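You operate a simulated robot arm through the tools that you are given. There is no shell and no other tool. Be economical: measure what you need, move in short steps, check, and stop when the job is done.

The job below is to be done with a simulated robot arm. You get a single attempt, and the scene is never put back.

TASK
Put the wide silver heatsink on the red board on the brown table. Close the cupboard door. Take the purple cartridge and leave it in the brown open carton. Put the vented box labelled "D2" from the top of the orange bench on top of the brown carton there and the vented box that says "D7" on the low shelf of the long grey table. Push the filter door shut. Put one of the silver heatsinks from the third level from the top of the grey shelf on the fourth level from the bottom of the grey shelf. Put one of the clear jars from the white table on the counter of the extractor rack. Do these in any order. Set down upright: clear jar.

It is judged by the outcome, as a careful person would: the job done as asked, and still so three seconds after it is handed in. It fails if anything else is knocked over, pushed out of place, dropped, spilled or broken.

THE ROBOT
A 7-joint arm with a two-finger parallel gripper on a trunk, on a base that drives. Base frame: it is fixed to the floor where the robot stands at the start and does not move with it; the origin is under the middle of the robot, x ahead of it, y to its left, z up; the surface under the hand at the start is at about z = 76. Units: cm, rad, N and s.
With the tool pointing down near the work surface it reaches from about 36 to 74 cm from the robot's upright axis, wherever it stands. Its first joint turns from -2.496 to 2.496 rad. Places, roughly: brown carton [50, -50, 75]; brown open carton [450, 325, 75]; clear jar [75, 250, 75]; counter of the extractor rack [-130, 70, 90]; cupboard door [320, -150, 40]; filter door [-110, 70, 160]; fourth level of the grey shelf [-20, 430, 130]; low shelf of the long grey table [160, 40, 30]; purple cartridge [150, 0, 75]; red board [-125, -250, 75]; silver heatsink (6x4x3 cm) [0, 420, 90]; vented box [75, -50, 75]; wide silver heatsink (3x3x3 cm) [80, -20, 80]. Payload 3 kg.
Tool frame: the origin (TCP) lies between the finger pads and is the grasp point; the fingertips stand 3 cm ahead of it; z points along the fingers, y is the line along which they close. Largest opening 11 cm; finger width 2, thickness 1; the body of the gripper, 4.8 by 11.2 cm, starts 5.5 cm behind the TCP.
Orientation is told as [roll, pitch, yaw] about the base's x, y, z axes, in that order, counted from this pose: with the fingers straight down and closing along the base's y, the tool's x points along the base's -x, its y along +y and its z along -z.

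THE INTERFACE
- The arm moves only by the tool step_arm. Its argument "steps" is one flat list of numbers, 7 for each row, row after row: the turn, a rotation vector about the tool's x, y, z in rad, then the shift along the tool's x, y, z in m, then the gripper command, from -1 (fully open) to 1 (shut), values between in proportion. In form: [rx, ry, rz, tx, ty, tz, claw, rx, ry, rz, tx, ty, tz, claw, ...]. A call has 1 to 20 rows; each row shifts and turns the commanded pose from where the row before left it, along the tool's axes as they then stand. Rows are played at 5 a second. More than 5 cm and 0.15 rad between two rows, or a gripper value outside its range, and nothing of the call is played. A pose out of reach is approached as far as the arm can. The call stops where the force on the tool passes 40 N (or 10 N more than at its start, if that is more) or the arm is blocked; 0.2 s more then pass. Each finger travels about 10.8 cm/s and halts on what it meets, pressing with about 30 N; the grip force reading is that of the motor and also rises with nothing between the fingers. The clock runs only during rows and for 0.2 s after the last one: add rows that do not move to give the fingers time. The reply holds the time, the measured pose of the TCP, the force on the tool along the base axes, the opening and the grip force, in the units named above and with some noise, with the torque about the TCP (base axes, N m) and any sound that the robot's microphone picked up.
- Cameras (640 x 400 px; columns grow to the right, rows downward): "scene" is now at [11.52, 4.59, 157.83]; the picture's right is [0.81, -0.58, -0.00], its down [-0.54, -0.76, -0.36] and it looks along [0.21, 0.30, -0.93] (base axes); focal length 214 px, centre (320, 200). "wrist" rides on the gripper at [7.2, 1.7, -10.3] in the tool frame; the picture's right is [-0.23, 0.97, 0.00], its down [-0.76, -0.18, -0.62] and it looks along [-0.61, -0.14, 0.78] (tool axes); focal length 222 px, centre (320, 200). There is no depth. A picture from a camera that has moved, and an enlarged one, comes with that camera's place and axes in the base frame and with its lens.
- get_image(camera): a new picture of that camera. It takes no simulated time.
- move_column(by): slides the trunk up (or, below 0, down) by that many cm; the arm and the scene camera ride with it, the base frame stays. It gives what a move gives, with no picture.
- roll_base(legs): drives the robot by 1 to 6 legs, each [ahead, left, turn to the left] in cm, cm and rad, along the robot's own axes; the way and the turn of a leg run together, so that a leg with both is an arc; at most 150 cm and 3.142 rad a leg. The arm and the cameras ride along, it lands a little off, and it stops where it bumps. It gives what a move gives.
- turn_head(pan, tilt): turns the head with the scene camera to pan (to the left, within 1.501 rad either way) and tilt (down, from -0.506 to 1.204), counted from straight ahead of the robot. It gives what a move gives.
- enlarge(camera, box): a new picture of the part [left, top, right, bottom] of that camera's present view, enlarged. It takes no simulated time.
- sign_off(): hands the job in; it is judged then, once.

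Work in short steps. Places have to be worked out from the pictures, the camera data and where the tool is seen: move nearer, look again, correct. Check each grasp and each placing, and mend what went wrong. You have 207 turns and 180 pictures in all, those below and enlarged ones among them. Open the gripper and draw the arm clear of the work before you hand the job in, unless the task says otherwise; then end with one line.

The tools are called as a command line: name --argument value ..., lists and objects as JSON in quotes. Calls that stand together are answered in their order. step_arm: Moves the arm, as the interface text tells. Its arguments: {"type":"object","properties":{"steps":{"type":"array"}},"required":["steps"]} The other tools are called the same way: move_column (by) slides the trunk up or down; roll_base (legs) drives the base; turn_head (pan, tilt) turns the head that bears the scene camera; get_image (camera) takes a picture; enlarge (camera, box) takes an enlarged picture of a part of a camera's view; sign_off () hands the job in.

At the start:

```text
time_s: 0.0
tcp_pos: [70.12, -29.13, 100.0]
tcp_rot: [0.0, 0.0, 0.0]
wrist_force: [-0.8, 0.2, 0.2]
moment: [0.01, 0.0, -0.04]
opening: 10.98
finger_force: 0.0
trunk travel left (down, up): [-72.5, 16.5]
robot x, y, heading: [-0.18, 0.04, -0.001]
head pan, tilt: [0.953, 1.201]
```

scene: 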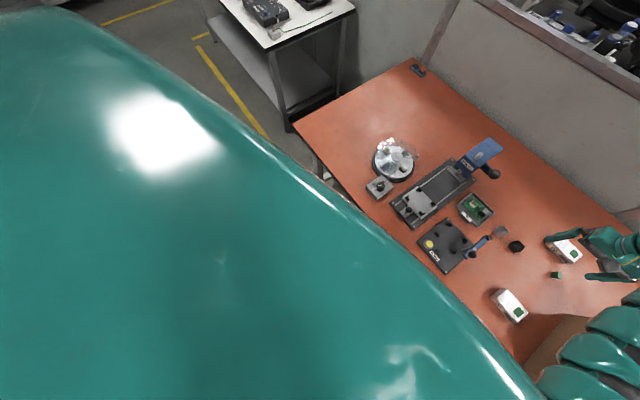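
wrist: 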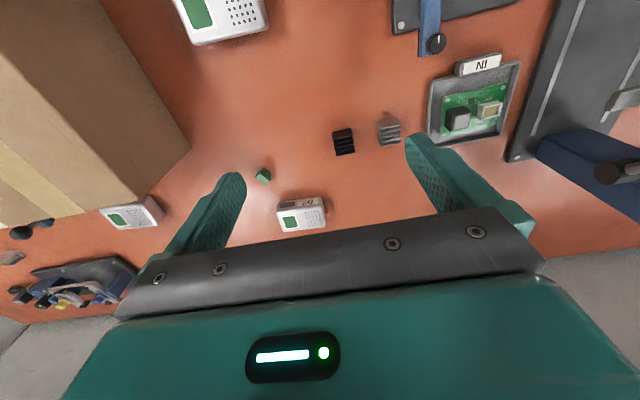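

I start by looking at the bench in front with the head turned toward it.

turn_head --pan -0.4 --tilt 0.8

get_image --camera "scene"

enlarge --camera "wrist" --box '[160, 0, 480, 240]'

```text
time_s: 1.5
tcp_pos: [70.07, -29.25, 99.99]
tcp_rot: [-0.001, -0.001, 0.001]
wrist_force: [0.0, -0.4, 0.4]
moment: [-0.03, -0.04, -0.03]
opening: 10.99
finger_force: 0.1
trunk travel left (down, up): [-72.5, 16.5]
robot x, y, heading: [-0.23, 0.09, -0.0]
head pan, tilt: [-0.4, 0.799]
```

```text
177 pictures are left
camera scene: at [15.71, -3.1, 160.59], right [-0.39, -0.92, 0.0], down [-0.66, 0.28, -0.7], along [0.64, -0.27, -0.72], focal length 214 px, centre (320, 200)
```

scene: 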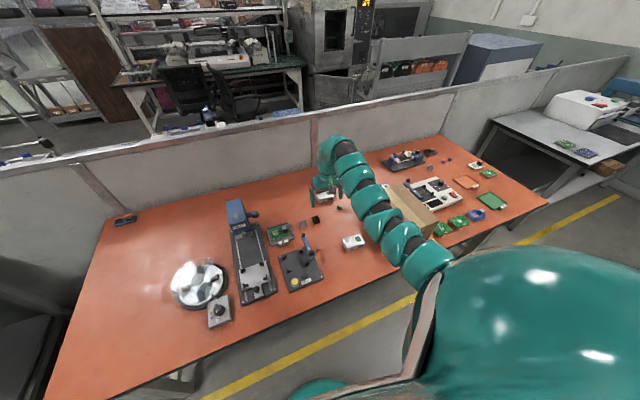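

```text
1.67 times, centred on (320, 120) of wrist
camera zoom: at [62.91, -27.51, 110.46], right [0.23, 0.97, 0.0], down [0.76, -0.18, 0.62], along [0.61, -0.14, -0.78], focal length 370 px, centre (320, 333)
```

zoom: 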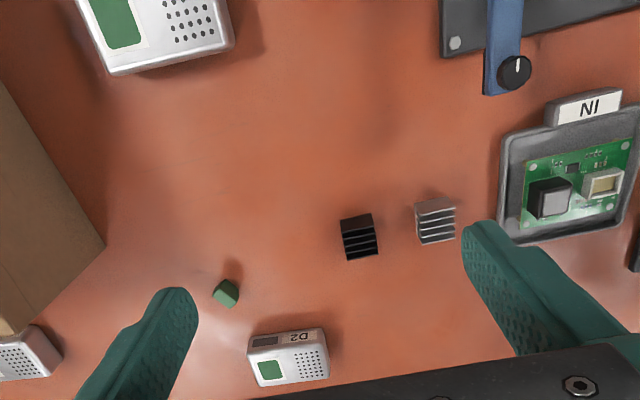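

The nearest D2 box seems to be at about (90,-37), the silver heatsink at (78,-20), and two other boxes are at (60,-38) and (83,-66). I enlarge the scene view to see labels and the carton.

enlarge --camera "scene" --box '[260, 160, 420, 260]'

enlarge --camera "scene" --box '[370, 130, 530, 230]'

enlarge --camera "wrist" --box '[0, 0, 280, 175]'

enlarge --camera "wrist" --box '[60, 160, 220, 260]'

```text
4.00 times, centred on (340, 210) of scene
camera zoom: at [15.71, -3.1, 160.59], right [-0.39, -0.92, 0.0], down [-0.66, 0.28, -0.7], along [0.64, -0.27, -0.72], focal length 858 px, centre (240, 160)
```

zoom: 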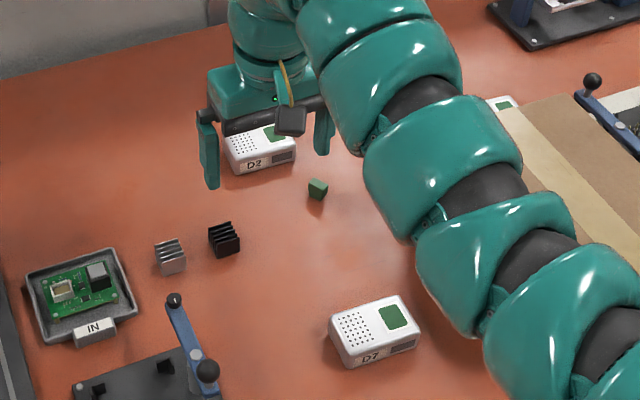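

```text
4.00 times, centred on (450, 180) of scene
camera zoom: at [15.71, -3.1, 160.59], right [-0.39, -0.92, 0.0], down [-0.66, 0.28, -0.7], along [0.64, -0.27, -0.72], focal length 858 px, centre (-200, 280)
```

zoom: 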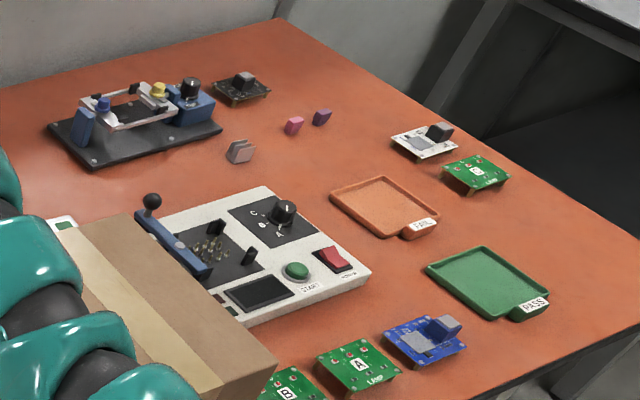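

```text
2.29 times, centred on (140, 88) of wrist
camera zoom: at [62.91, -27.51, 110.46], right [0.23, 0.97, 0.0], down [0.76, -0.18, 0.62], along [0.61, -0.14, -0.78], focal length 508 px, centre (731, 457)
```

zoom: 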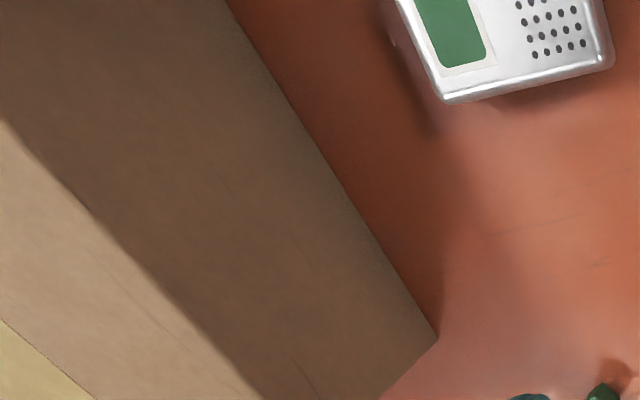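

```text
4.00 times, centred on (140, 210) of wrist
camera zoom: at [62.91, -27.51, 110.46], right [0.23, 0.97, 0.0], down [0.76, -0.18, 0.62], along [0.61, -0.14, -0.78], focal length 888 px, centre (1040, 160)
```

zoom: 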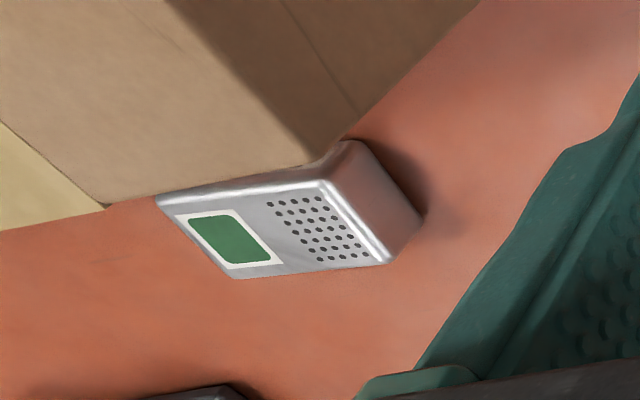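

D7 is the near box at (60,-38), D2 the far one at (90,-37), and the carton spans about x 48–74, y −72..−52, with its top at about 90. D2 is out of reach from here, so I raise the trunk and drive to the right and a little forward.

move_column --by 12

roll_base --legs '[[0, -35, 0], [8, 0, 0]]'

turn_head --pan 0 --tilt 1.0

get_image --camera "scene"

```text
time_s: 3.0
tcp_pos: [70.27, -29.44, 112.13]
tcp_rot: [-0.002, -0.001, 0.0]
wrist_force: [-1.0, 0.3, 0.7]
moment: [-0.03, 0.02, 0.0]
opening: 10.99
finger_force: 0.1
trunk travel left (down, up): [-84.5, 4.5]
robot x, y, heading: [0.27, -0.25, -0.002]
head pan, tilt: [-0.4, 0.799]
```

```text
time_s: 5.9
tcp_pos: [78.19, -64.33, 111.88]
tcp_rot: [-0.001, 0.002, 0.0]
wrist_force: [0.4, -0.4, 0.1]
moment: [0.0, -0.01, 0.0]
opening: 10.99
finger_force: 0.2
trunk travel left (down, up): [-84.5, 4.5]
robot x, y, heading: [7.88, -35.16, 0.003]
head pan, tilt: [-0.4, 0.799]
```

```text
time_s: 6.8
tcp_pos: [78.15, -64.35, 111.96]
tcp_rot: [0.0, -0.001, -0.001]
wrist_force: [0.1, -0.8, 0.1]
moment: [0.01, -0.01, -0.01]
opening: 11.01
finger_force: 0.0
trunk travel left (down, up): [-84.5, 4.5]
robot x, y, heading: [7.8, -35.15, -0.002]
head pan, tilt: [0.0, 1.0]
```

```text
171 pictures are left
camera scene: at [23.26, -35.0, 171.08], right [0.0, -1.0, 0.0], down [-0.84, 0.0, -0.54], along [0.54, 0.0, -0.84], focal length 214 px, centre (320, 200)
```

scene: 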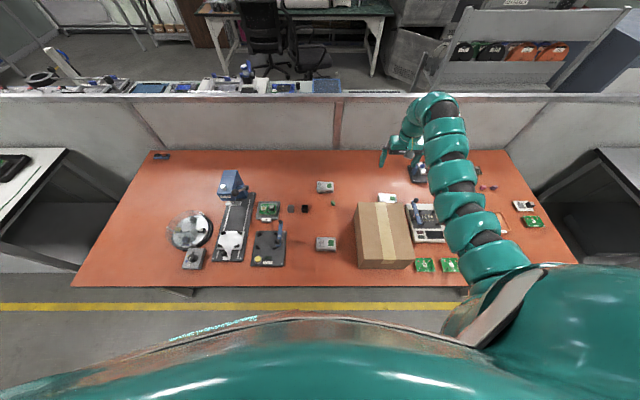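

No bump so far; bench near edge is at x≈41. D2 is at (90.5,-38), so I need about 9 cm more forward; I go in small legs.

roll_base --legs '[[5, 0, 0], [5, 0, 0]]'

enlarge --camera "scene" --box '[240, 140, 480, 290]'

```text
time_s: 8.2
tcp_pos: [88.39, -64.23, 111.85]
tcp_rot: [0.0, 0.003, 0.0]
wrist_force: [0.1, -0.5, 0.0]
moment: [-0.03, 0.02, 0.02]
opening: 10.99
finger_force: 0.1
trunk travel left (down, up): [-84.5, 4.5]
robot x, y, heading: [17.94, -35.13, -0.001]
head pan, tilt: [0.0, 1.0]
```

```text
2.67 times, centred on (360, 215) of scene
camera zoom: at [33.68, -35.01, 171.04], right [0.0, -1.0, 0.0], down [-0.84, 0.0, -0.54], along [0.54, 0.0, -0.84], focal length 572 px, centre (213, 160)
```

zoom: 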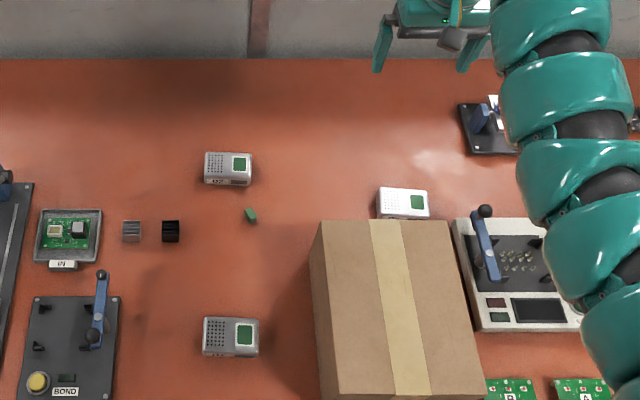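

Now I move over D2, staying above it, and look with the wrist camera.

step_arm --steps '[0, 0, 0, 0.004, 0.044, 0, -1, 0, 0, 0, 0.004, 0.044, 0, -1, 0, 0, 0, 0.0, 0.044, 0.03, -1, 0, 0, 0, 0.0, 0.044, 0.03, -1, 0, 0, 0, 0.0, 0.044, 0.03, -1, 0, 0, 0, 0, 0.042, 0.03, -1, 0, 0, 0, 0, 0, 0.03, -1]'

get_image --camera "wrist"

```text
refused: row 3 steps farther than a row can; nothing moved
```

```text
169 pictures are left
camera wrist: at [81.21, -62.56, 122.27], right [0.23, 0.97, 0.0], down [0.76, -0.18, 0.62], along [0.6, -0.14, -0.78], focal length 222 px, centre (320, 200)
```

wrist: 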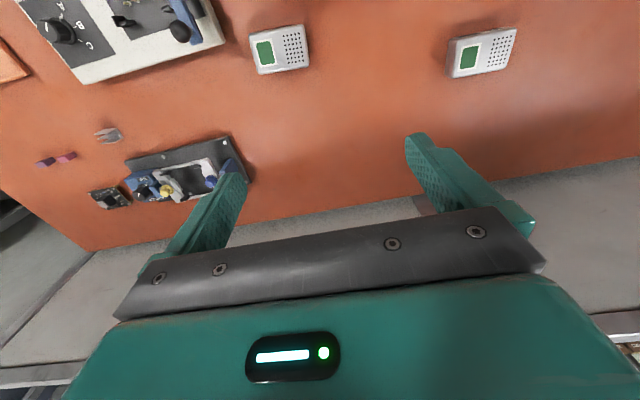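

A row was too long (norm over 5 cm), so I split lateral and downward motions.

step_arm --steps '[0, 0, 0, 0.004, 0.044, 0, -1, 0, 0, 0, 0.004, 0.044, 0, -1, 0, 0, 0, 0, 0.044, 0, -1, 0, 0, 0, 0, 0.044, 0, -1, 0, 0, 0, 0, 0.044, 0, -1, 0, 0, 0, 0, 0.042, 0, -1, 0, 0, 0, 0, 0, 0.04, -1, 0, 0, 0, 0, 0, 0.04, -1, 0, 0, 0, 0, 0, 0.04, -1, 0, 0, 0, 0, 0, 0, -1]'

get_image --camera "wrist"

```text
time_s: 10.4
tcp_pos: [88.53, -42.41, 99.66]
tcp_rot: [0.001, -0.001, 0.001]
wrist_force: [0.7, -0.1, 0.0]
moment: [0.0, -0.03, -0.01]
opening: 11.0
finger_force: 0.1
out of reach, approached as far as the arm can: row 1, 2, 3
trunk travel left (down, up): [-84.5, 4.5]
robot x, y, heading: [17.95, -34.89, -0.0]
head pan, tilt: [0.0, 1.0]
```

```text
168 pictures are left
camera wrist: at [81.27, -40.75, 110.2], right [0.23, 0.97, 0.0], down [0.76, -0.18, 0.62], along [0.61, -0.14, -0.78], focal length 222 px, centre (320, 200)
```

wrist: 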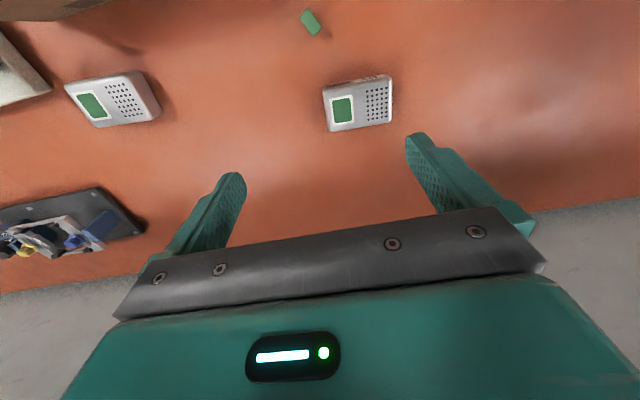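

D2's centre is about (90.9,-37.5), aligned with y. I centre on it and lower partway.

step_arm --steps '[0, 0, 0, -0.01, 0.025, 0, -1, 0, 0, 0, -0.01, 0.024, 0, -1, 0, 0, 0, 0, 0, 0.04, -1, 0, 0, 0, 0, 0, 0.04, -1, 0, 0, 0, 0, 0, 0.0, -1]'

get_image --camera "wrist"

```text
time_s: 11.6
tcp_pos: [90.4, -37.61, 91.8]
tcp_rot: [-0.001, 0.0, 0.0]
wrist_force: [0.4, -0.5, -0.5]
moment: [-0.03, 0.0, 0.0]
opening: 11.0
finger_force: 0.0
trunk travel left (down, up): [-84.5, 4.5]
robot x, y, heading: [18.12, -34.73, 0.004]
head pan, tilt: [0.0, 1.0]
```

```text
167 pictures are left
camera wrist: at [83.23, -35.85, 102.24], right [0.23, 0.97, 0.0], down [0.76, -0.18, 0.62], along [0.61, -0.14, -0.78], focal length 222 px, centre (320, 200)
```

wrist: 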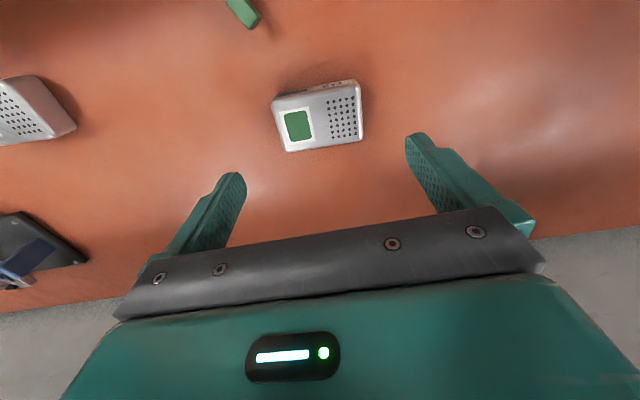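

Centred. I descend to z≈79.7 and close.

step_arm --steps '[0, 0, 0, 0, 0, 0.04, -1, 0, 0, 0, 0, 0, 0.04, -1, 0, 0, 0, 0, 0, 0.03, -1, 0, 0, 0, 0, 0, 0.011, -1, 0, 0, 0, 0, 0, 0, -1, 0, 0, 0, 0, 0, 0, 1, 0, 0, 0, 0, 0, 0, 1, 0, 0, 0, 0, 0, 0, 1, 0, 0, 0, 0, 0, 0, 1]'

get_image --camera "wrist"

```text
time_s: 13.6
tcp_pos: [87.96, -38.26, 82.99]
tcp_rot: [-0.001, -0.001, -0.001]
wrist_force: [0.0, 0.4, -0.5]
moment: [-0.03, -0.01, 0.0]
opening: 0.01
finger_force: 29.9
out of reach, approached as far as the arm can: row 2, 3, 4
trunk travel left (down, up): [-84.5, 4.5]
robot x, y, heading: [18.11, -35.05, 0.0]
head pan, tilt: [0.0, 1.0]
```

```text
166 pictures are left
camera wrist: at [80.69, -36.46, 93.48], right [0.23, 0.97, 0.0], down [0.76, -0.18, 0.62], along [0.61, -0.14, -0.78], focal length 222 px, centre (320, 200)
```

wrist: 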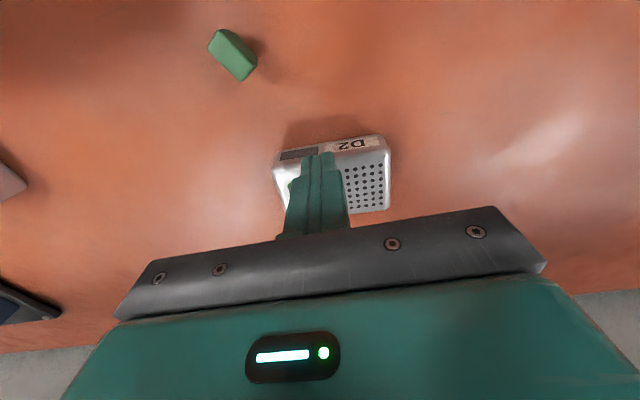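

The reach limit pulled the tool back to (88,-38,83), and it closed above the box without gripping it. I open, rise, drive 5 cm further and lower the trunk for reach.

step_arm --steps '[0, 0, 0, 0, 0, 0, -1, 0, 0, 0, 0, 0, 0, -1, 0, 0, 0, 0, 0, 0, -1, 0, 0, 0, 0, 0, 0, -1, 0, 0, 0, 0.01, 0, -0.04, -1, 0, 0, 0, 0.01, 0, -0.04, -1, 0, 0, 0, 0.02, 0, -0.04, -1, 0, 0, 0, 0, 0, 0, -1]'

roll_base --legs '[[5, 0, 0]]'

move_column --by -6

get_image --camera "wrist"

```text
time_s: 15.4
tcp_pos: [83.85, -38.06, 95.01]
tcp_rot: [-0.002, 0.0, 0.001]
wrist_force: [0.5, 1.3, 0.7]
moment: [-0.02, -0.04, -0.01]
opening: 10.98
finger_force: 0.1
trunk travel left (down, up): [-84.5, 4.5]
robot x, y, heading: [18.05, -34.81, 0.004]
head pan, tilt: [0.0, 1.0]
```

```text
time_s: 16.4
tcp_pos: [89.12, -38.28, 94.9]
tcp_rot: [0.001, 0.002, 0.0]
wrist_force: [-0.1, 1.2, -0.4]
moment: [0.01, 0.02, 0.0]
opening: 11.01
finger_force: 0.0
trunk travel left (down, up): [-84.5, 4.5]
robot x, y, heading: [23.11, -34.83, 0.001]
head pan, tilt: [0.0, 1.0]
```

```text
time_s: 17.4
tcp_pos: [89.06, -38.33, 89.1]
tcp_rot: [0.0, 0.0, 0.0]
wrist_force: [-0.5, -0.2, -0.3]
moment: [-0.01, 0.0, -0.02]
opening: 11.01
finger_force: 0.0
trunk travel left (down, up): [-78.5, 10.5]
robot x, y, heading: [22.83, -35.18, 0.003]
head pan, tilt: [0.0, 1.0]
```

```text
165 pictures are left
camera wrist: at [81.75, -36.52, 99.5], right [0.23, 0.97, 0.0], down [0.76, -0.18, 0.62], along [0.61, -0.14, -0.78], focal length 222 px, centre (320, 200)
```

wrist: 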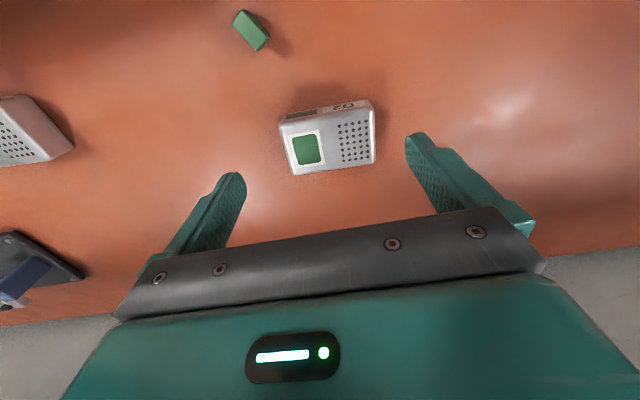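

Box undisturbed at (90.4,-37.7). I descend onto it in reach now.

step_arm --steps '[0, 0, 0, -0.015, 0.006, 0, -1, 0, 0, 0, 0, 0, 0.035, -1, 0, 0, 0, 0, 0, 0.03, -1, 0, 0, 0, 0, 0, 0.028, -1, 0, 0, 0, 0, 0, 0, -1]'

get_image --camera "wrist"

```text
time_s: 18.6
tcp_pos: [90.53, -37.78, 79.62]
tcp_rot: [0.002, 0.0, -0.001]
wrist_force: [-1.0, 1.1, -0.4]
moment: [-0.01, 0.01, -0.01]
opening: 11.0
finger_force: 0.0
trunk travel left (down, up): [-78.5, 10.5]
robot x, y, heading: [22.91, -34.99, 0.0]
head pan, tilt: [0.0, 1.0]
```

```text
164 pictures are left
camera wrist: at [83.19, -35.97, 90.08], right [0.23, 0.97, 0.0], down [0.76, -0.18, 0.62], along [0.61, -0.14, -0.78], focal length 222 px, centre (320, 200)
```

wrist: 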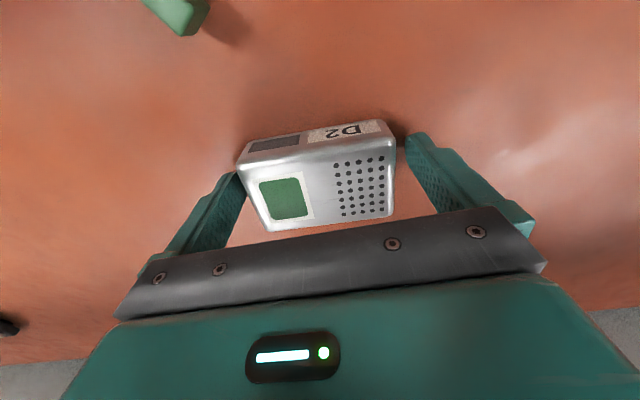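

Fingers straddle D2. I close and lift it about 20 cm.

step_arm --steps '[0, 0, 0, 0, 0, 0, 1, 0, 0, 0, 0, 0, 0, 1, 0, 0, 0, 0, 0, 0, 1, 0, 0, 0, 0, 0, 0, 1, 0, 0, 0, 0, 0, -0.02, 1, 0, 0, 0, 0.01, 0, -0.04, 1, 0, 0, 0, 0.02, 0, -0.04, 1, 0, 0, 0, 0.02, 0, -0.04, 1, 0, 0, 0, 0.03, 0, -0.035, 1, 0, 0, 0, 0.03, 0, -0.035, 1, 0, 0, 0, 0, 0, 0, 1]'

get_image --camera "wrist"

get_image --camera "scene"

```text
time_s: 21.0
tcp_pos: [87.64, -35.57, 94.19]
tcp_rot: [-0.001, 0.003, -0.001]
wrist_force: [-0.3, -0.3, -1.3]
moment: [0.01, -0.02, 0.04]
opening: 9.05
finger_force: 30.3
out of reach, approached as far as the arm can: row 8, 9, 10
trunk travel left (down, up): [-78.5, 10.5]
robot x, y, heading: [22.98, -34.77, -0.002]
head pan, tilt: [0.0, 1.0]
```

```text
163 pictures are left
camera wrist: at [80.39, -33.81, 104.61], right [0.23, 0.97, 0.0], down [0.76, -0.18, 0.62], along [0.6, -0.14, -0.78], focal length 222 px, centre (320, 200)
```

wrist: 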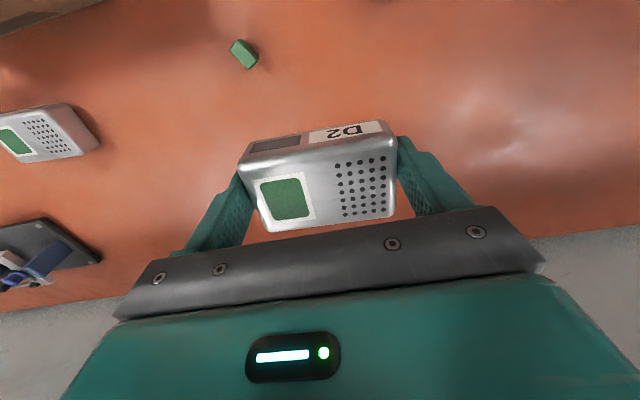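

```text
162 pictures are left
camera scene: at [38.26, -35.13, 165.08], right [0.0, -1.0, 0.0], down [-0.84, 0.0, -0.54], along [0.54, 0.0, -0.84], focal length 214 px, centre (320, 200)
```

scene: 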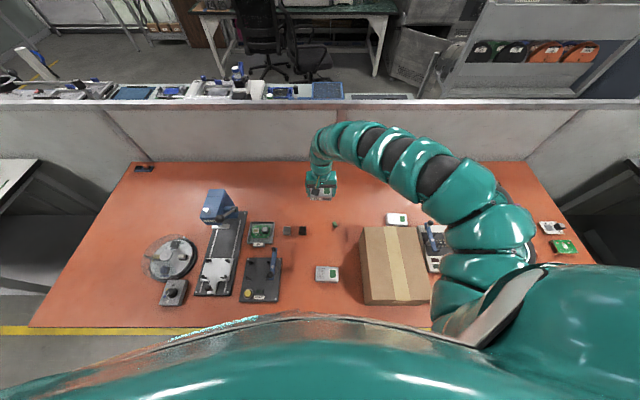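

D2 is held (opening 9.05). I raise with the trunk for clearance, then move over the carton centre (61,-62).

move_column --by 10

step_arm --steps '[0, 0, 0, 0.033, -0.033, 0, 1, 0, 0, 0, 0.033, -0.033, 0, 1, 0, 0, 0, 0.033, -0.033, 0, 1, 0, 0, 0, 0.033, -0.033, 0, 1, 0, 0, 0, 0.033, -0.033, 0, 1, 0, 0, 0, 0.033, -0.033, 0, 1, 0, 0, 0, 0.033, -0.033, 0, 1, 0, 0, 0, 0.033, -0.033, 0, 1, 0, 0, 0, 0, 0, 0, 1]'

get_image --camera "wrist"

get_image --camera "scene"

```text
time_s: 22.3
tcp_pos: [87.62, -35.41, 104.09]
tcp_rot: [0.001, 0.003, 0.0]
wrist_force: [-0.4, 0.5, -1.5]
moment: [0.01, 0.01, 0.0]
opening: 9.02
finger_force: 29.9
trunk travel left (down, up): [-88.5, 0.5]
robot x, y, heading: [23.07, -35.11, 0.002]
head pan, tilt: [0.0, 1.0]
```

```text
time_s: 24.3
tcp_pos: [85.22, -59.89, 98.03]
tcp_rot: [0.001, 0.008, 0.0]
wrist_force: [0.4, 0.4, -1.3]
moment: [-0.04, 0.01, 0.01]
opening: 8.99
finger_force: 29.8
out of reach, approached as far as the arm can: row 1, 2, 3, 4, 5, 6, 7, 8
trunk travel left (down, up): [-88.5, 0.5]
robot x, y, heading: [22.89, -35.19, -0.003]
head pan, tilt: [0.0, 1.0]
```

```text
161 pictures are left
camera wrist: at [77.98, -58.19, 108.62], right [0.23, 0.97, 0.0], down [0.77, -0.18, 0.62], along [0.6, -0.14, -0.79], focal length 222 px, centre (320, 200)
```

wrist: 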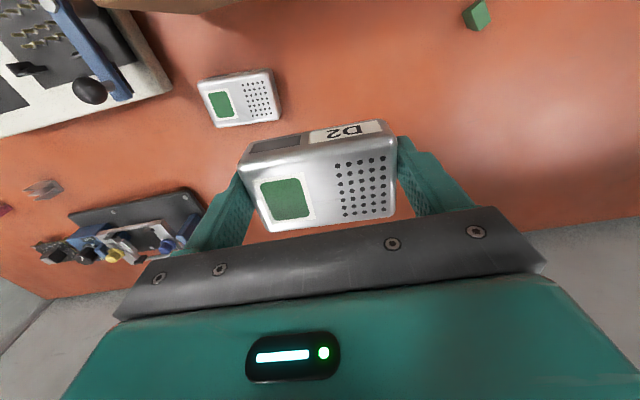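

```text
160 pictures are left
camera scene: at [38.32, -34.87, 175.08], right [0.0, -1.0, 0.0], down [-0.84, 0.0, -0.54], along [0.54, 0.0, -0.84], focal length 214 px, centre (320, 200)
```

scene: 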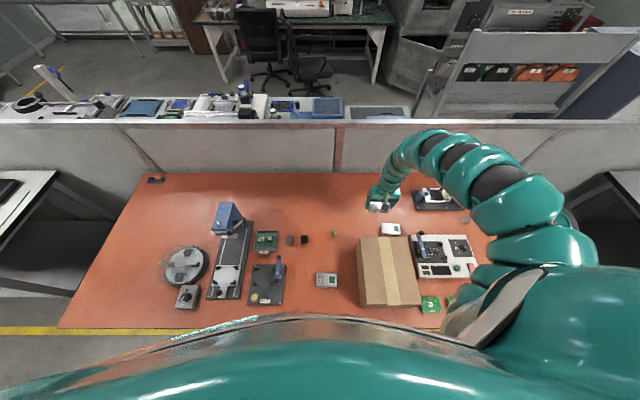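

The arm's local posture can't retract, but the base can: the tool is 62 ahead and 25 right of the robot, so driving back 24 cm and right 2 cm puts D2 over the carton.

roll_base --legs '[[-24, -2, 0]]'

get_image --camera "wrist"

get_image --camera "scene"

```text
time_s: 26.1
tcp_pos: [60.94, -61.84, 98.15]
tcp_rot: [-0.001, 0.005, 0.003]
wrist_force: [0.5, 0.2, -0.2]
moment: [0.03, 0.0, -0.03]
opening: 9.02
finger_force: 30.2
trunk travel left (down, up): [-88.5, 0.5]
robot x, y, heading: [-1.01, -37.15, 0.001]
head pan, tilt: [0.0, 1.0]
```

```text
159 pictures are left
camera wrist: at [53.75, -60.12, 108.65], right [0.22, 0.97, 0.0], down [0.77, -0.18, 0.62], along [0.6, -0.14, -0.79], focal length 222 px, centre (320, 200)
```

wrist: 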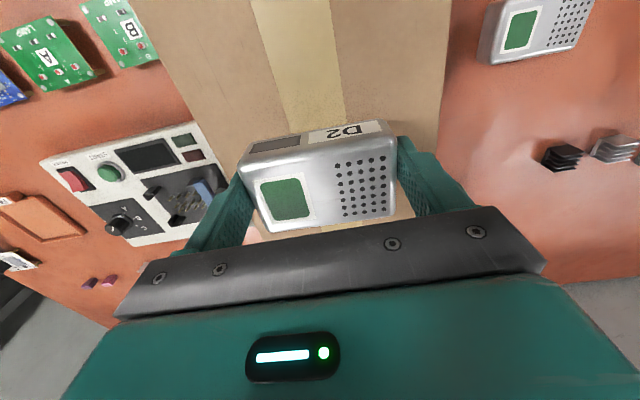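

```text
158 pictures are left
camera scene: at [13.96, -36.99, 175.09], right [0.0, -1.0, 0.0], down [-0.84, 0.0, -0.54], along [0.54, 0.0, -0.84], focal length 214 px, centre (320, 200)
```

scene: 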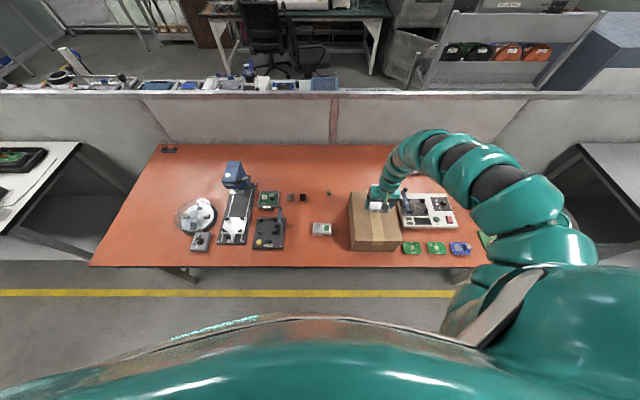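

D2 is over the carton. I lower to just above the expected contact (z≈93.6) then inch.

step_arm --steps '[0, 0, 0, 0, 0, 0.02, 1, 0, 0, 0, 0, 0, 0.015, 1, 0, 0, 0, 0, 0, 0.005, 1, 0, 0, 0, 0, 0, 0, 1]'

get_image --camera "wrist"

```text
time_s: 27.1
tcp_pos: [60.93, -61.95, 94.0]
tcp_rot: [0.0, 0.008, 0.004]
wrist_force: [-1.1, -0.3, -1.7]
moment: [0.0, 0.01, 0.03]
opening: 9.03
finger_force: 29.8
trunk travel left (down, up): [-88.5, 0.5]
robot x, y, heading: [-1.32, -36.96, 0.002]
head pan, tilt: [0.0, 1.0]
```

```text
157 pictures are left
camera wrist: at [53.8, -60.1, 104.59], right [0.22, 0.97, 0.0], down [0.77, -0.18, 0.62], along [0.6, -0.14, -0.79], focal length 222 px, centre (320, 200)
```

wrist: 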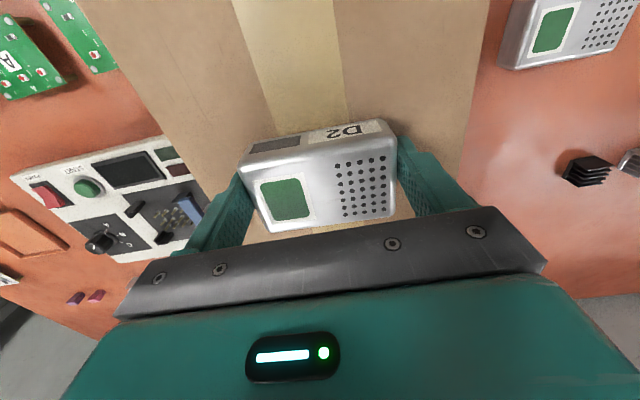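

step_arm --steps '[0, 0, 0, 0, 0, 0.005, 1, 0, 0, 0, 0, 0, 0.004, 1, 0, 0, 0, 0, 0, 0.003, 1]'

```text
time_s: 27.9
tcp_pos: [60.96, -61.8, 93.0]
tcp_rot: [0.0, 0.003, 0.004]
wrist_force: [2.5, -1.1, 23.9]
moment: [0.39, 0.18, -0.4]
opening: 8.98
finger_force: 29.6
trunk travel left (down, up): [-88.5, 0.5]
robot x, y, heading: [-0.8, -37.09, 0.002]
head pan, tilt: [0.0, 1.0]
```

Contact at z≈93 (23.9 N upward). I ease up slightly, release and rise.

step_arm --steps '[0, 0, 0, 0, 0, -0.002, 1, 0, 0, 0, 0, 0, 0, -0.8, 0, 0, 0, 0, 0, 0, -1, 0, 0, 0, 0, 0, 0, -1, 0, 0, 0, 0, 0, -0.01, -1, 0, 0, 0, 0, 0, -0.03, -1, 0, 0, 0, 0, 0, -0.02, -1, 0, 0, 0, 0, 0, -0.0, -1]'

get_image --camera "wrist"

```text
time_s: 29.7
tcp_pos: [61.41, -61.92, 98.68]
tcp_rot: [0.002, 0.01, 0.003]
wrist_force: [0.0, 0.2, 0.1]
moment: [-0.02, 0.04, -0.01]
opening: 11.01
finger_force: 0.0
out of reach, approached as far as the arm can: row 7
trunk travel left (down, up): [-88.5, 0.5]
robot x, y, heading: [-1.4, -37.08, 0.008]
head pan, tilt: [0.0, 1.0]
```

```text
156 pictures are left
camera wrist: at [54.31, -60.2, 109.24], right [0.22, 0.97, 0.0], down [0.77, -0.18, 0.62], along [0.6, -0.14, -0.79], focal length 222 px, centre (320, 200)
```

wrist: 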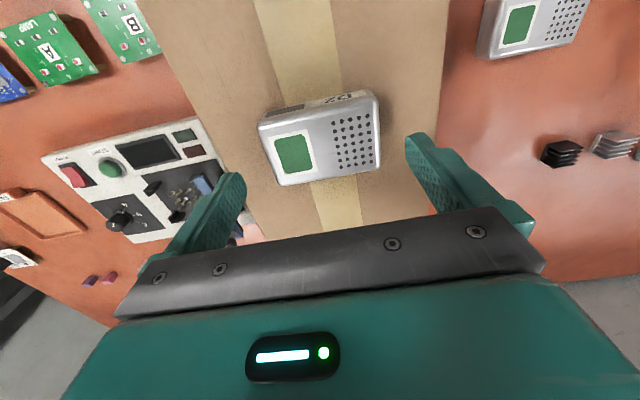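

D2 sits on the carton. Extending outward permits more height, so I go up and out, then drive left to D7.

step_arm --steps '[0, 0, 0, -0.035, 0, -0.03, -1, 0, 0, 0, -0.035, 0, -0.03, -1, 0, 0, 0, 0, 0, 0, -1]'

roll_base --legs '[[0, 24, 0], [-8, 0, 0]]'

get_image --camera "wrist"

get_image --camera "scene"

```text
time_s: 30.5
tcp_pos: [68.29, -61.87, 104.6]
tcp_rot: [0.001, 0.01, 0.004]
wrist_force: [-0.1, 0.6, -0.4]
moment: [0.03, -0.01, 0.01]
opening: 11.0
finger_force: 0.1
trunk travel left (down, up): [-88.5, 0.5]
robot x, y, heading: [-1.47, -36.93, 0.002]
head pan, tilt: [0.0, 1.0]
```

```text
time_s: 32.9
tcp_pos: [60.35, -38.0, 104.76]
tcp_rot: [0.001, 0.007, 0.004]
wrist_force: [-0.2, 0.3, -0.5]
moment: [0.0, -0.05, 0.0]
opening: 10.99
finger_force: 0.1
trunk travel left (down, up): [-88.5, 0.5]
robot x, y, heading: [-9.54, -13.26, -0.0]
head pan, tilt: [0.0, 1.0]
```

```text
155 pictures are left
camera wrist: at [53.12, -36.25, 115.24], right [0.22, 0.97, 0.0], down [0.77, -0.17, 0.62], along [0.6, -0.14, -0.79], focal length 222 px, centre (320, 200)
```

wrist: 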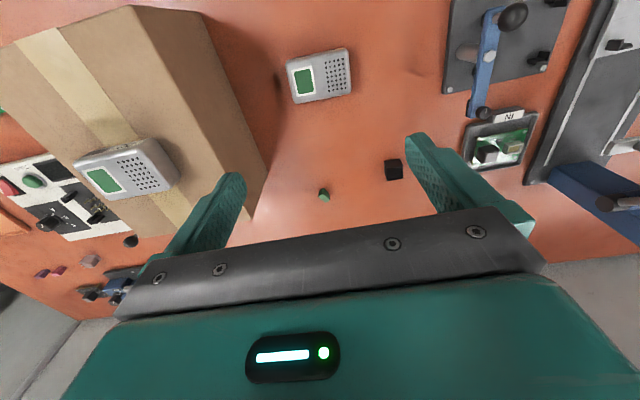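

```text
154 pictures are left
camera scene: at [5.79, -13.18, 175.1], right [0.0, -1.0, 0.0], down [-0.84, 0.0, -0.54], along [0.54, 0.0, -0.84], focal length 214 px, centre (320, 200)
```

scene: 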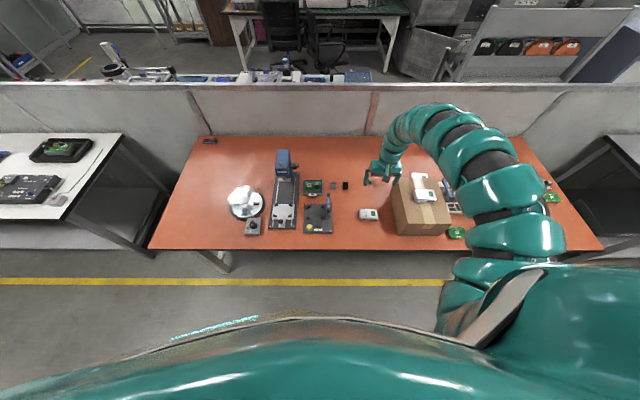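

D7 is at (58.7,-37.4). I lower with the trunk and check.

move_column --by -15

step_arm --steps '[0, 0, 0, 0.016, 0.005, 0, -1, 0, 0, 0, 0, 0, 0, -1]'

get_image --camera "wrist"

```text
time_s: 34.7
tcp_pos: [60.42, -38.05, 89.52]
tcp_rot: [0.002, 0.006, 0.004]
wrist_force: [0.5, -1.2, 0.2]
moment: [0.01, -0.02, -0.02]
opening: 10.98
finger_force: 0.0
trunk travel left (down, up): [-73.5, 15.5]
robot x, y, heading: [-9.64, -13.31, 0.006]
head pan, tilt: [0.0, 1.0]
```

```text
time_s: 35.3
tcp_pos: [58.87, -37.35, 89.51]
tcp_rot: [-0.001, 0.006, 0.003]
wrist_force: [0.3, 0.1, -0.7]
moment: [0.02, -0.01, -0.01]
opening: 10.99
finger_force: 0.1
trunk travel left (down, up): [-73.5, 15.5]
robot x, y, heading: [-9.16, -13.17, 0.007]
head pan, tilt: [0.0, 1.0]
```

```text
153 pictures are left
camera wrist: at [51.69, -35.68, 100.16], right [0.22, 0.97, 0.0], down [0.77, -0.17, 0.62], along [0.6, -0.14, -0.79], focal length 222 px, centre (320, 200)
```

wrist: 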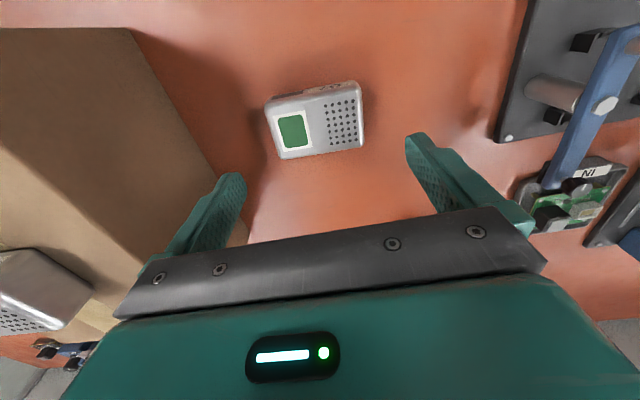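

Aligned. I descend, grip, and lift.

step_arm --steps '[0, 0, 0, 0.004, 0, 0.04, -1, 0, 0, 0, 0, 0, 0.04, -1, 0, 0, 0, 0, 0, 0.019, -1, 0, 0, 0, 0, 0, 0, -1, 0, 0, 0, 0, 0, 0, 1, 0, 0, 0, 0, 0, 0, 1, 0, 0, 0, 0, 0, 0, 1, 0, 0, 0, 0, 0, 0, 1, 0, 0, 0, 0, 0, -0.02, 1, 0, 0, 0, 0, 0, -0.04, 1, 0, 0, 0, 0, 0, -0.04, 1, 0, 0, 0, 0, 0, 0, 1]'

get_image --camera "wrist"

```text
time_s: 37.9
tcp_pos: [58.47, -37.34, 89.73]
tcp_rot: [-0.001, 0.009, 0.005]
wrist_force: [-0.1, 0.5, -0.9]
moment: [-0.02, 0.02, 0.01]
opening: 9.04
finger_force: 30.1
trunk travel left (down, up): [-73.5, 15.5]
robot x, y, heading: [-9.35, -13.61, 0.005]
head pan, tilt: [0.0, 1.0]
```

```text
152 pictures are left
camera wrist: at [51.22, -35.56, 100.26], right [0.22, 0.98, 0.0], down [0.77, -0.17, 0.62], along [0.6, -0.14, -0.79], focal length 222 px, centre (320, 200)
```

wrist: 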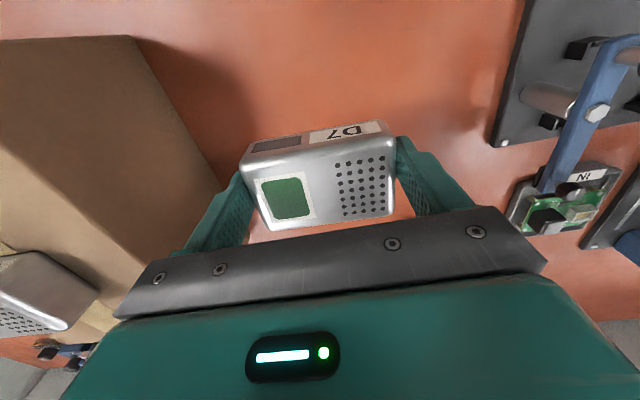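

D7 held. I raise the trunk, back away from the bench, and survey the room.

move_column --by 15

roll_base --legs '[[-50, 0, 0]]'

turn_head --pan 0.0 --tilt 0.4

get_image --camera "scene"

turn_head --pan 1.45 --tilt 0.4

get_image --camera "scene"

turn_head --pan -1.45 --tilt 0.4

get_image --camera "scene"

```text
time_s: 39.6
tcp_pos: [58.38, -37.46, 104.66]
tcp_rot: [0.0, 0.007, 0.003]
wrist_force: [0.2, -0.2, -1.6]
moment: [-0.02, 0.02, -0.01]
opening: 9.05
finger_force: 29.9
trunk travel left (down, up): [-88.5, 0.5]
robot x, y, heading: [-9.47, -13.32, 0.001]
head pan, tilt: [0.0, 1.0]
```

```text
time_s: 42.6
tcp_pos: [9.53, -37.84, 104.73]
tcp_rot: [0.002, 0.006, -0.012]
wrist_force: [-0.6, 0.3, -1.2]
moment: [0.03, 0.01, 0.0]
opening: 9.03
finger_force: 30.1
trunk travel left (down, up): [-88.5, 0.5]
robot x, y, heading: [-57.79, -12.29, -0.012]
head pan, tilt: [0.0, 1.0]
stopped in leg 1: the robot was blocked; the commanded pose is now the measured one
```

```text
time_s: 43.6
tcp_pos: [9.58, -37.78, 104.73]
tcp_rot: [-0.002, 0.007, -0.012]
wrist_force: [0.3, 0.6, -1.7]
moment: [-0.01, -0.01, -0.01]
opening: 9.02
finger_force: 29.7
trunk travel left (down, up): [-88.5, 0.5]
robot x, y, heading: [-57.55, -12.37, -0.018]
head pan, tilt: [0.0, 0.4]
```

```text
151 pictures are left
camera scene: at [-40.11, -12.61, 180.1], right [-0.01, -1.0, 0.0], down [-0.39, 0.01, -0.92], along [0.92, -0.01, -0.39], focal length 214 px, centre (320, 200)
```

scene: 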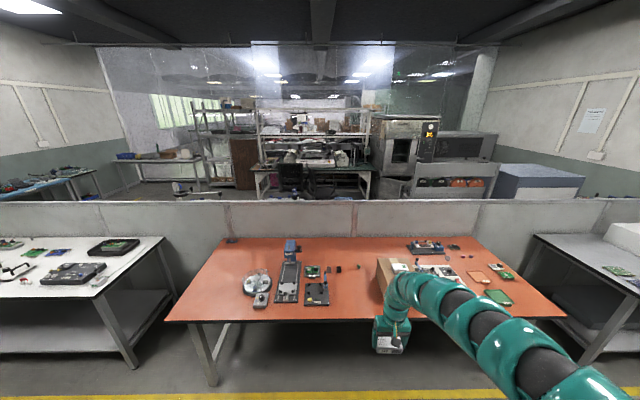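

```text
time_s: 45.2
tcp_pos: [9.78, -37.76, 104.81]
tcp_rot: [0.001, 0.008, -0.007]
wrist_force: [0.1, -0.5, -1.5]
moment: [0.01, -0.01, -0.05]
opening: 9.03
finger_force: 29.7
trunk travel left (down, up): [-88.5, 0.5]
robot x, y, heading: [-57.71, -12.72, -0.006]
head pan, tilt: [1.45, 0.4]
```

```text
150 pictures are left
camera scene: at [-48.13, -3.57, 180.11], right [0.99, -0.13, 0.0], down [-0.05, -0.39, -0.92], along [0.12, 0.91, -0.39], focal length 214 px, centre (320, 200)
```

scene: 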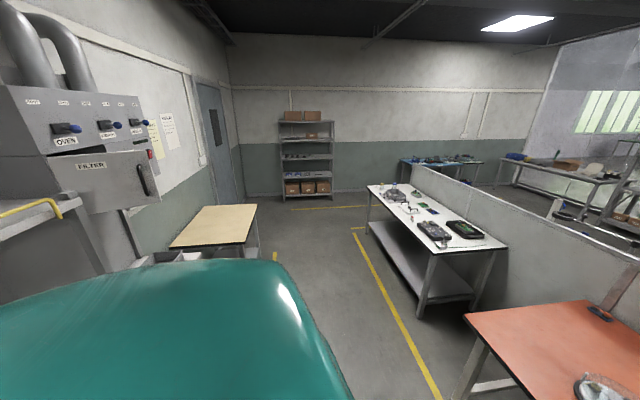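

```text
time_s: 47.7
tcp_pos: [9.72, -37.77, 104.78]
tcp_rot: [0.0, 0.006, -0.011]
wrist_force: [0.7, 0.9, -2.0]
moment: [-0.04, 0.04, 0.02]
opening: 9.01
finger_force: 30.0
trunk travel left (down, up): [-88.5, 0.5]
robot x, y, heading: [-57.51, -12.11, -0.008]
head pan, tilt: [-1.45, 0.4]
```

```text
149 pictures are left
camera scene: at [-48.29, -21.84, 180.1], right [-0.99, -0.11, 0.0], down [-0.04, 0.39, -0.92], along [0.1, -0.92, -0.39], focal length 214 px, centre (320, 200)
```

scene: 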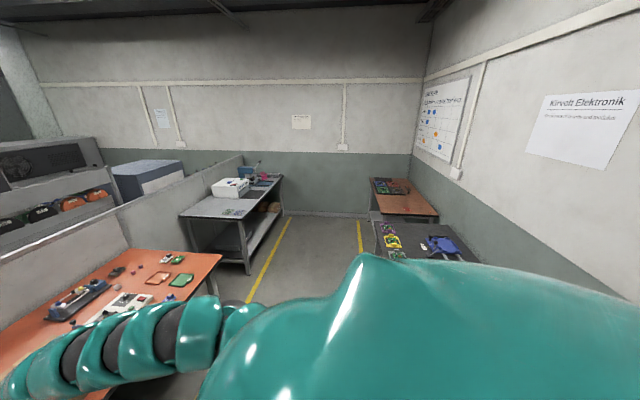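

The aisle is walled off behind me. The partition (x≈120) ends near y≈270, with a gap beyond it, so I go forward a little, turn left and drive along the aisle.

roll_base --legs '[[32, 0, 0], [0, 0, 1.58], [100, 0, 0], [100, 0, 0]]'

turn_head --pan -0.7 --tilt 0.45

get_image --camera "scene"

```text
time_s: 63.3
tcp_pos: [-4.65, 255.76, 104.63]
tcp_rot: [0.0, 0.007, 1.584]
wrist_force: [0.1, -0.1, -1.2]
moment: [0.01, 0.02, 0.01]
opening: 8.98
finger_force: 29.8
trunk travel left (down, up): [-88.5, 0.5]
robot x, y, heading: [-27.89, 187.5, 1.583]
head pan, tilt: [-1.45, 0.4]
```

```text
time_s: 64.4
tcp_pos: [-4.59, 255.7, 104.65]
tcp_rot: [0.001, 0.009, 1.586]
wrist_force: [0.0, 0.5, -1.8]
moment: [0.0, 0.0, -0.02]
opening: 8.95
finger_force: 30.2
trunk travel left (down, up): [-88.5, 0.5]
robot x, y, heading: [-28.24, 187.72, 1.584]
head pan, tilt: [-0.7, 0.45]
```

```text
148 pictures are left
camera scene: at [-22.14, 203.01, 179.64], right [0.77, -0.63, 0.0], down [-0.28, -0.34, -0.9], along [0.57, 0.7, -0.44], focal length 214 px, centre (320, 200)
```

scene: 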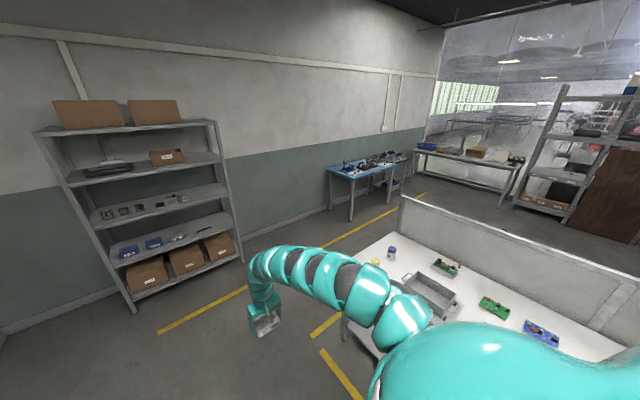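

I continue forward, turn right and pass through the gap beyond the partition end.

roll_base --legs '[[100, 0, 0], [0, 0, -1.58], [0, 55, 0], [130, 0, 0]]'

turn_head --pan -0.6 --tilt 0.5

get_image --camera "scene"

turn_head --pan 0.3 --tilt 0.45

get_image --camera "scene"

```text
time_s: 82.3
tcp_pos: [167.17, 317.65, 104.63]
tcp_rot: [0.001, 0.006, 0.001]
wrist_force: [-0.7, -0.6, -1.3]
moment: [0.0, 0.04, -0.07]
opening: 8.93
finger_force: 29.3
trunk travel left (down, up): [-88.5, 0.5]
robot x, y, heading: [99.52, 342.05, 0.002]
head pan, tilt: [-0.7, 0.45]
```

```text
time_s: 83.0
tcp_pos: [167.13, 317.72, 104.64]
tcp_rot: [0.002, 0.007, 0.0]
wrist_force: [-0.5, -0.7, -1.6]
moment: [0.0, -0.01, -0.03]
opening: 8.97
finger_force: 29.8
trunk travel left (down, up): [-88.5, 0.5]
robot x, y, heading: [99.74, 342.29, 0.003]
head pan, tilt: [-0.6, 0.499]
```

```text
147 pictures are left
camera scene: at [115.38, 337.0, 179.19], right [-0.57, -0.82, 0.0], down [-0.39, 0.27, -0.88], along [0.72, -0.5, -0.48], focal length 214 px, centre (320, 200)
```

scene: 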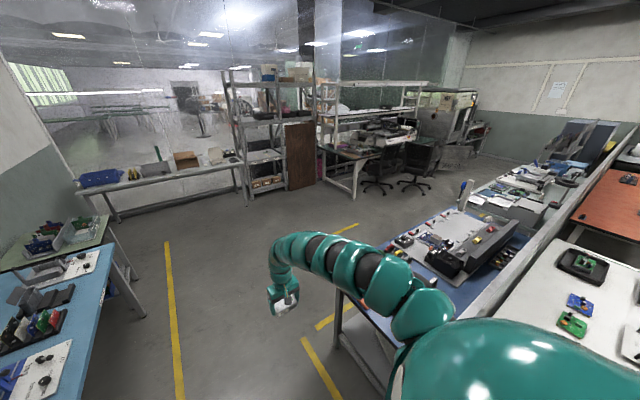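

```text
time_s: 84.2
tcp_pos: [167.2, 317.69, 104.58]
tcp_rot: [0.0, 0.007, 0.001]
wrist_force: [-0.1, 0.6, -1.4]
moment: [0.0, 0.02, 0.01]
opening: 8.98
finger_force: 30.0
trunk travel left (down, up): [-88.5, 0.5]
robot x, y, heading: [99.47, 342.45, 0.0]
head pan, tilt: [0.3, 0.45]
```

```text
146 pictures are left
camera scene: at [116.67, 344.86, 179.64], right [0.29, -0.96, 0.0], down [-0.42, -0.13, -0.9], along [0.86, 0.27, -0.44], focal length 214 px, centre (320, 200)
```

scene: 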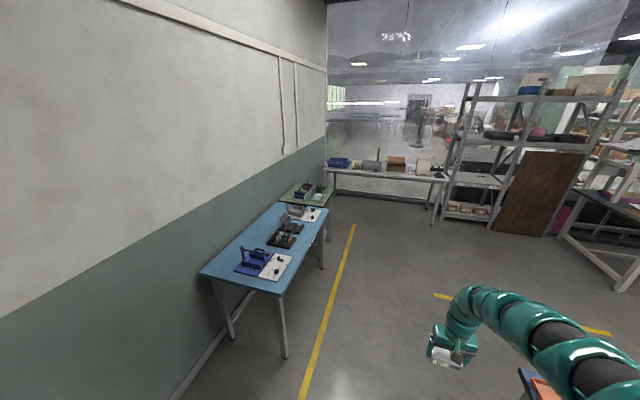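

A blue-topped table, then the long grey table, lie along the partition's far side. I drive on to x≈230, turn right and go toward y≈150 to look.

roll_base --legs '[[130, 0, 0], [0, 0, -1.571], [130, 0, 0]]'

turn_head --pan -0.4 --tilt 0.6

get_image --camera "scene"

```text
time_s: 100.7
tcp_pos: [203.28, 144.95, 104.68]
tcp_rot: [0.001, 0.007, -1.592]
wrist_force: [-0.1, -0.7, -1.4]
moment: [0.01, 0.04, 0.01]
opening: 8.95
finger_force: 30.3
trunk travel left (down, up): [-88.5, 0.5]
robot x, y, heading: [229.08, 211.99, -1.588]
head pan, tilt: [0.3, 0.45]
```

```text
time_s: 101.8
tcp_pos: [203.23, 145.02, 104.74]
tcp_rot: [0.002, 0.008, -1.59]
wrist_force: [0.6, -0.5, -0.9]
moment: [-0.01, 0.02, 0.03]
opening: 8.94
finger_force: 29.6
trunk travel left (down, up): [-88.5, 0.5]
robot x, y, heading: [229.28, 212.25, -1.592]
head pan, tilt: [-0.4, 0.6]
```

```text
145 pictures are left
camera scene: at [225.58, 195.95, 178.28], right [-0.91, 0.41, 0.0], down [0.23, 0.52, -0.82], along [-0.34, -0.75, -0.57], focal length 214 px, centre (320, 200)
```

scene: 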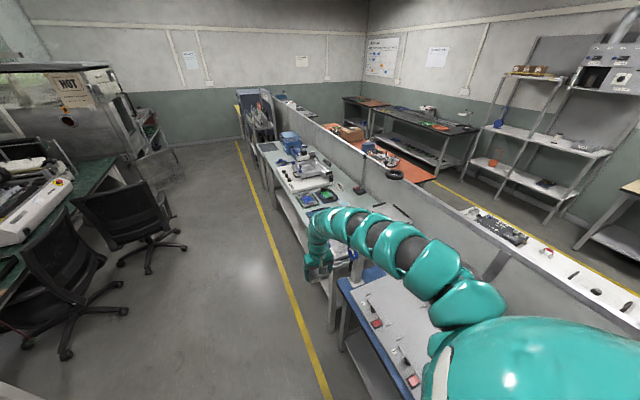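

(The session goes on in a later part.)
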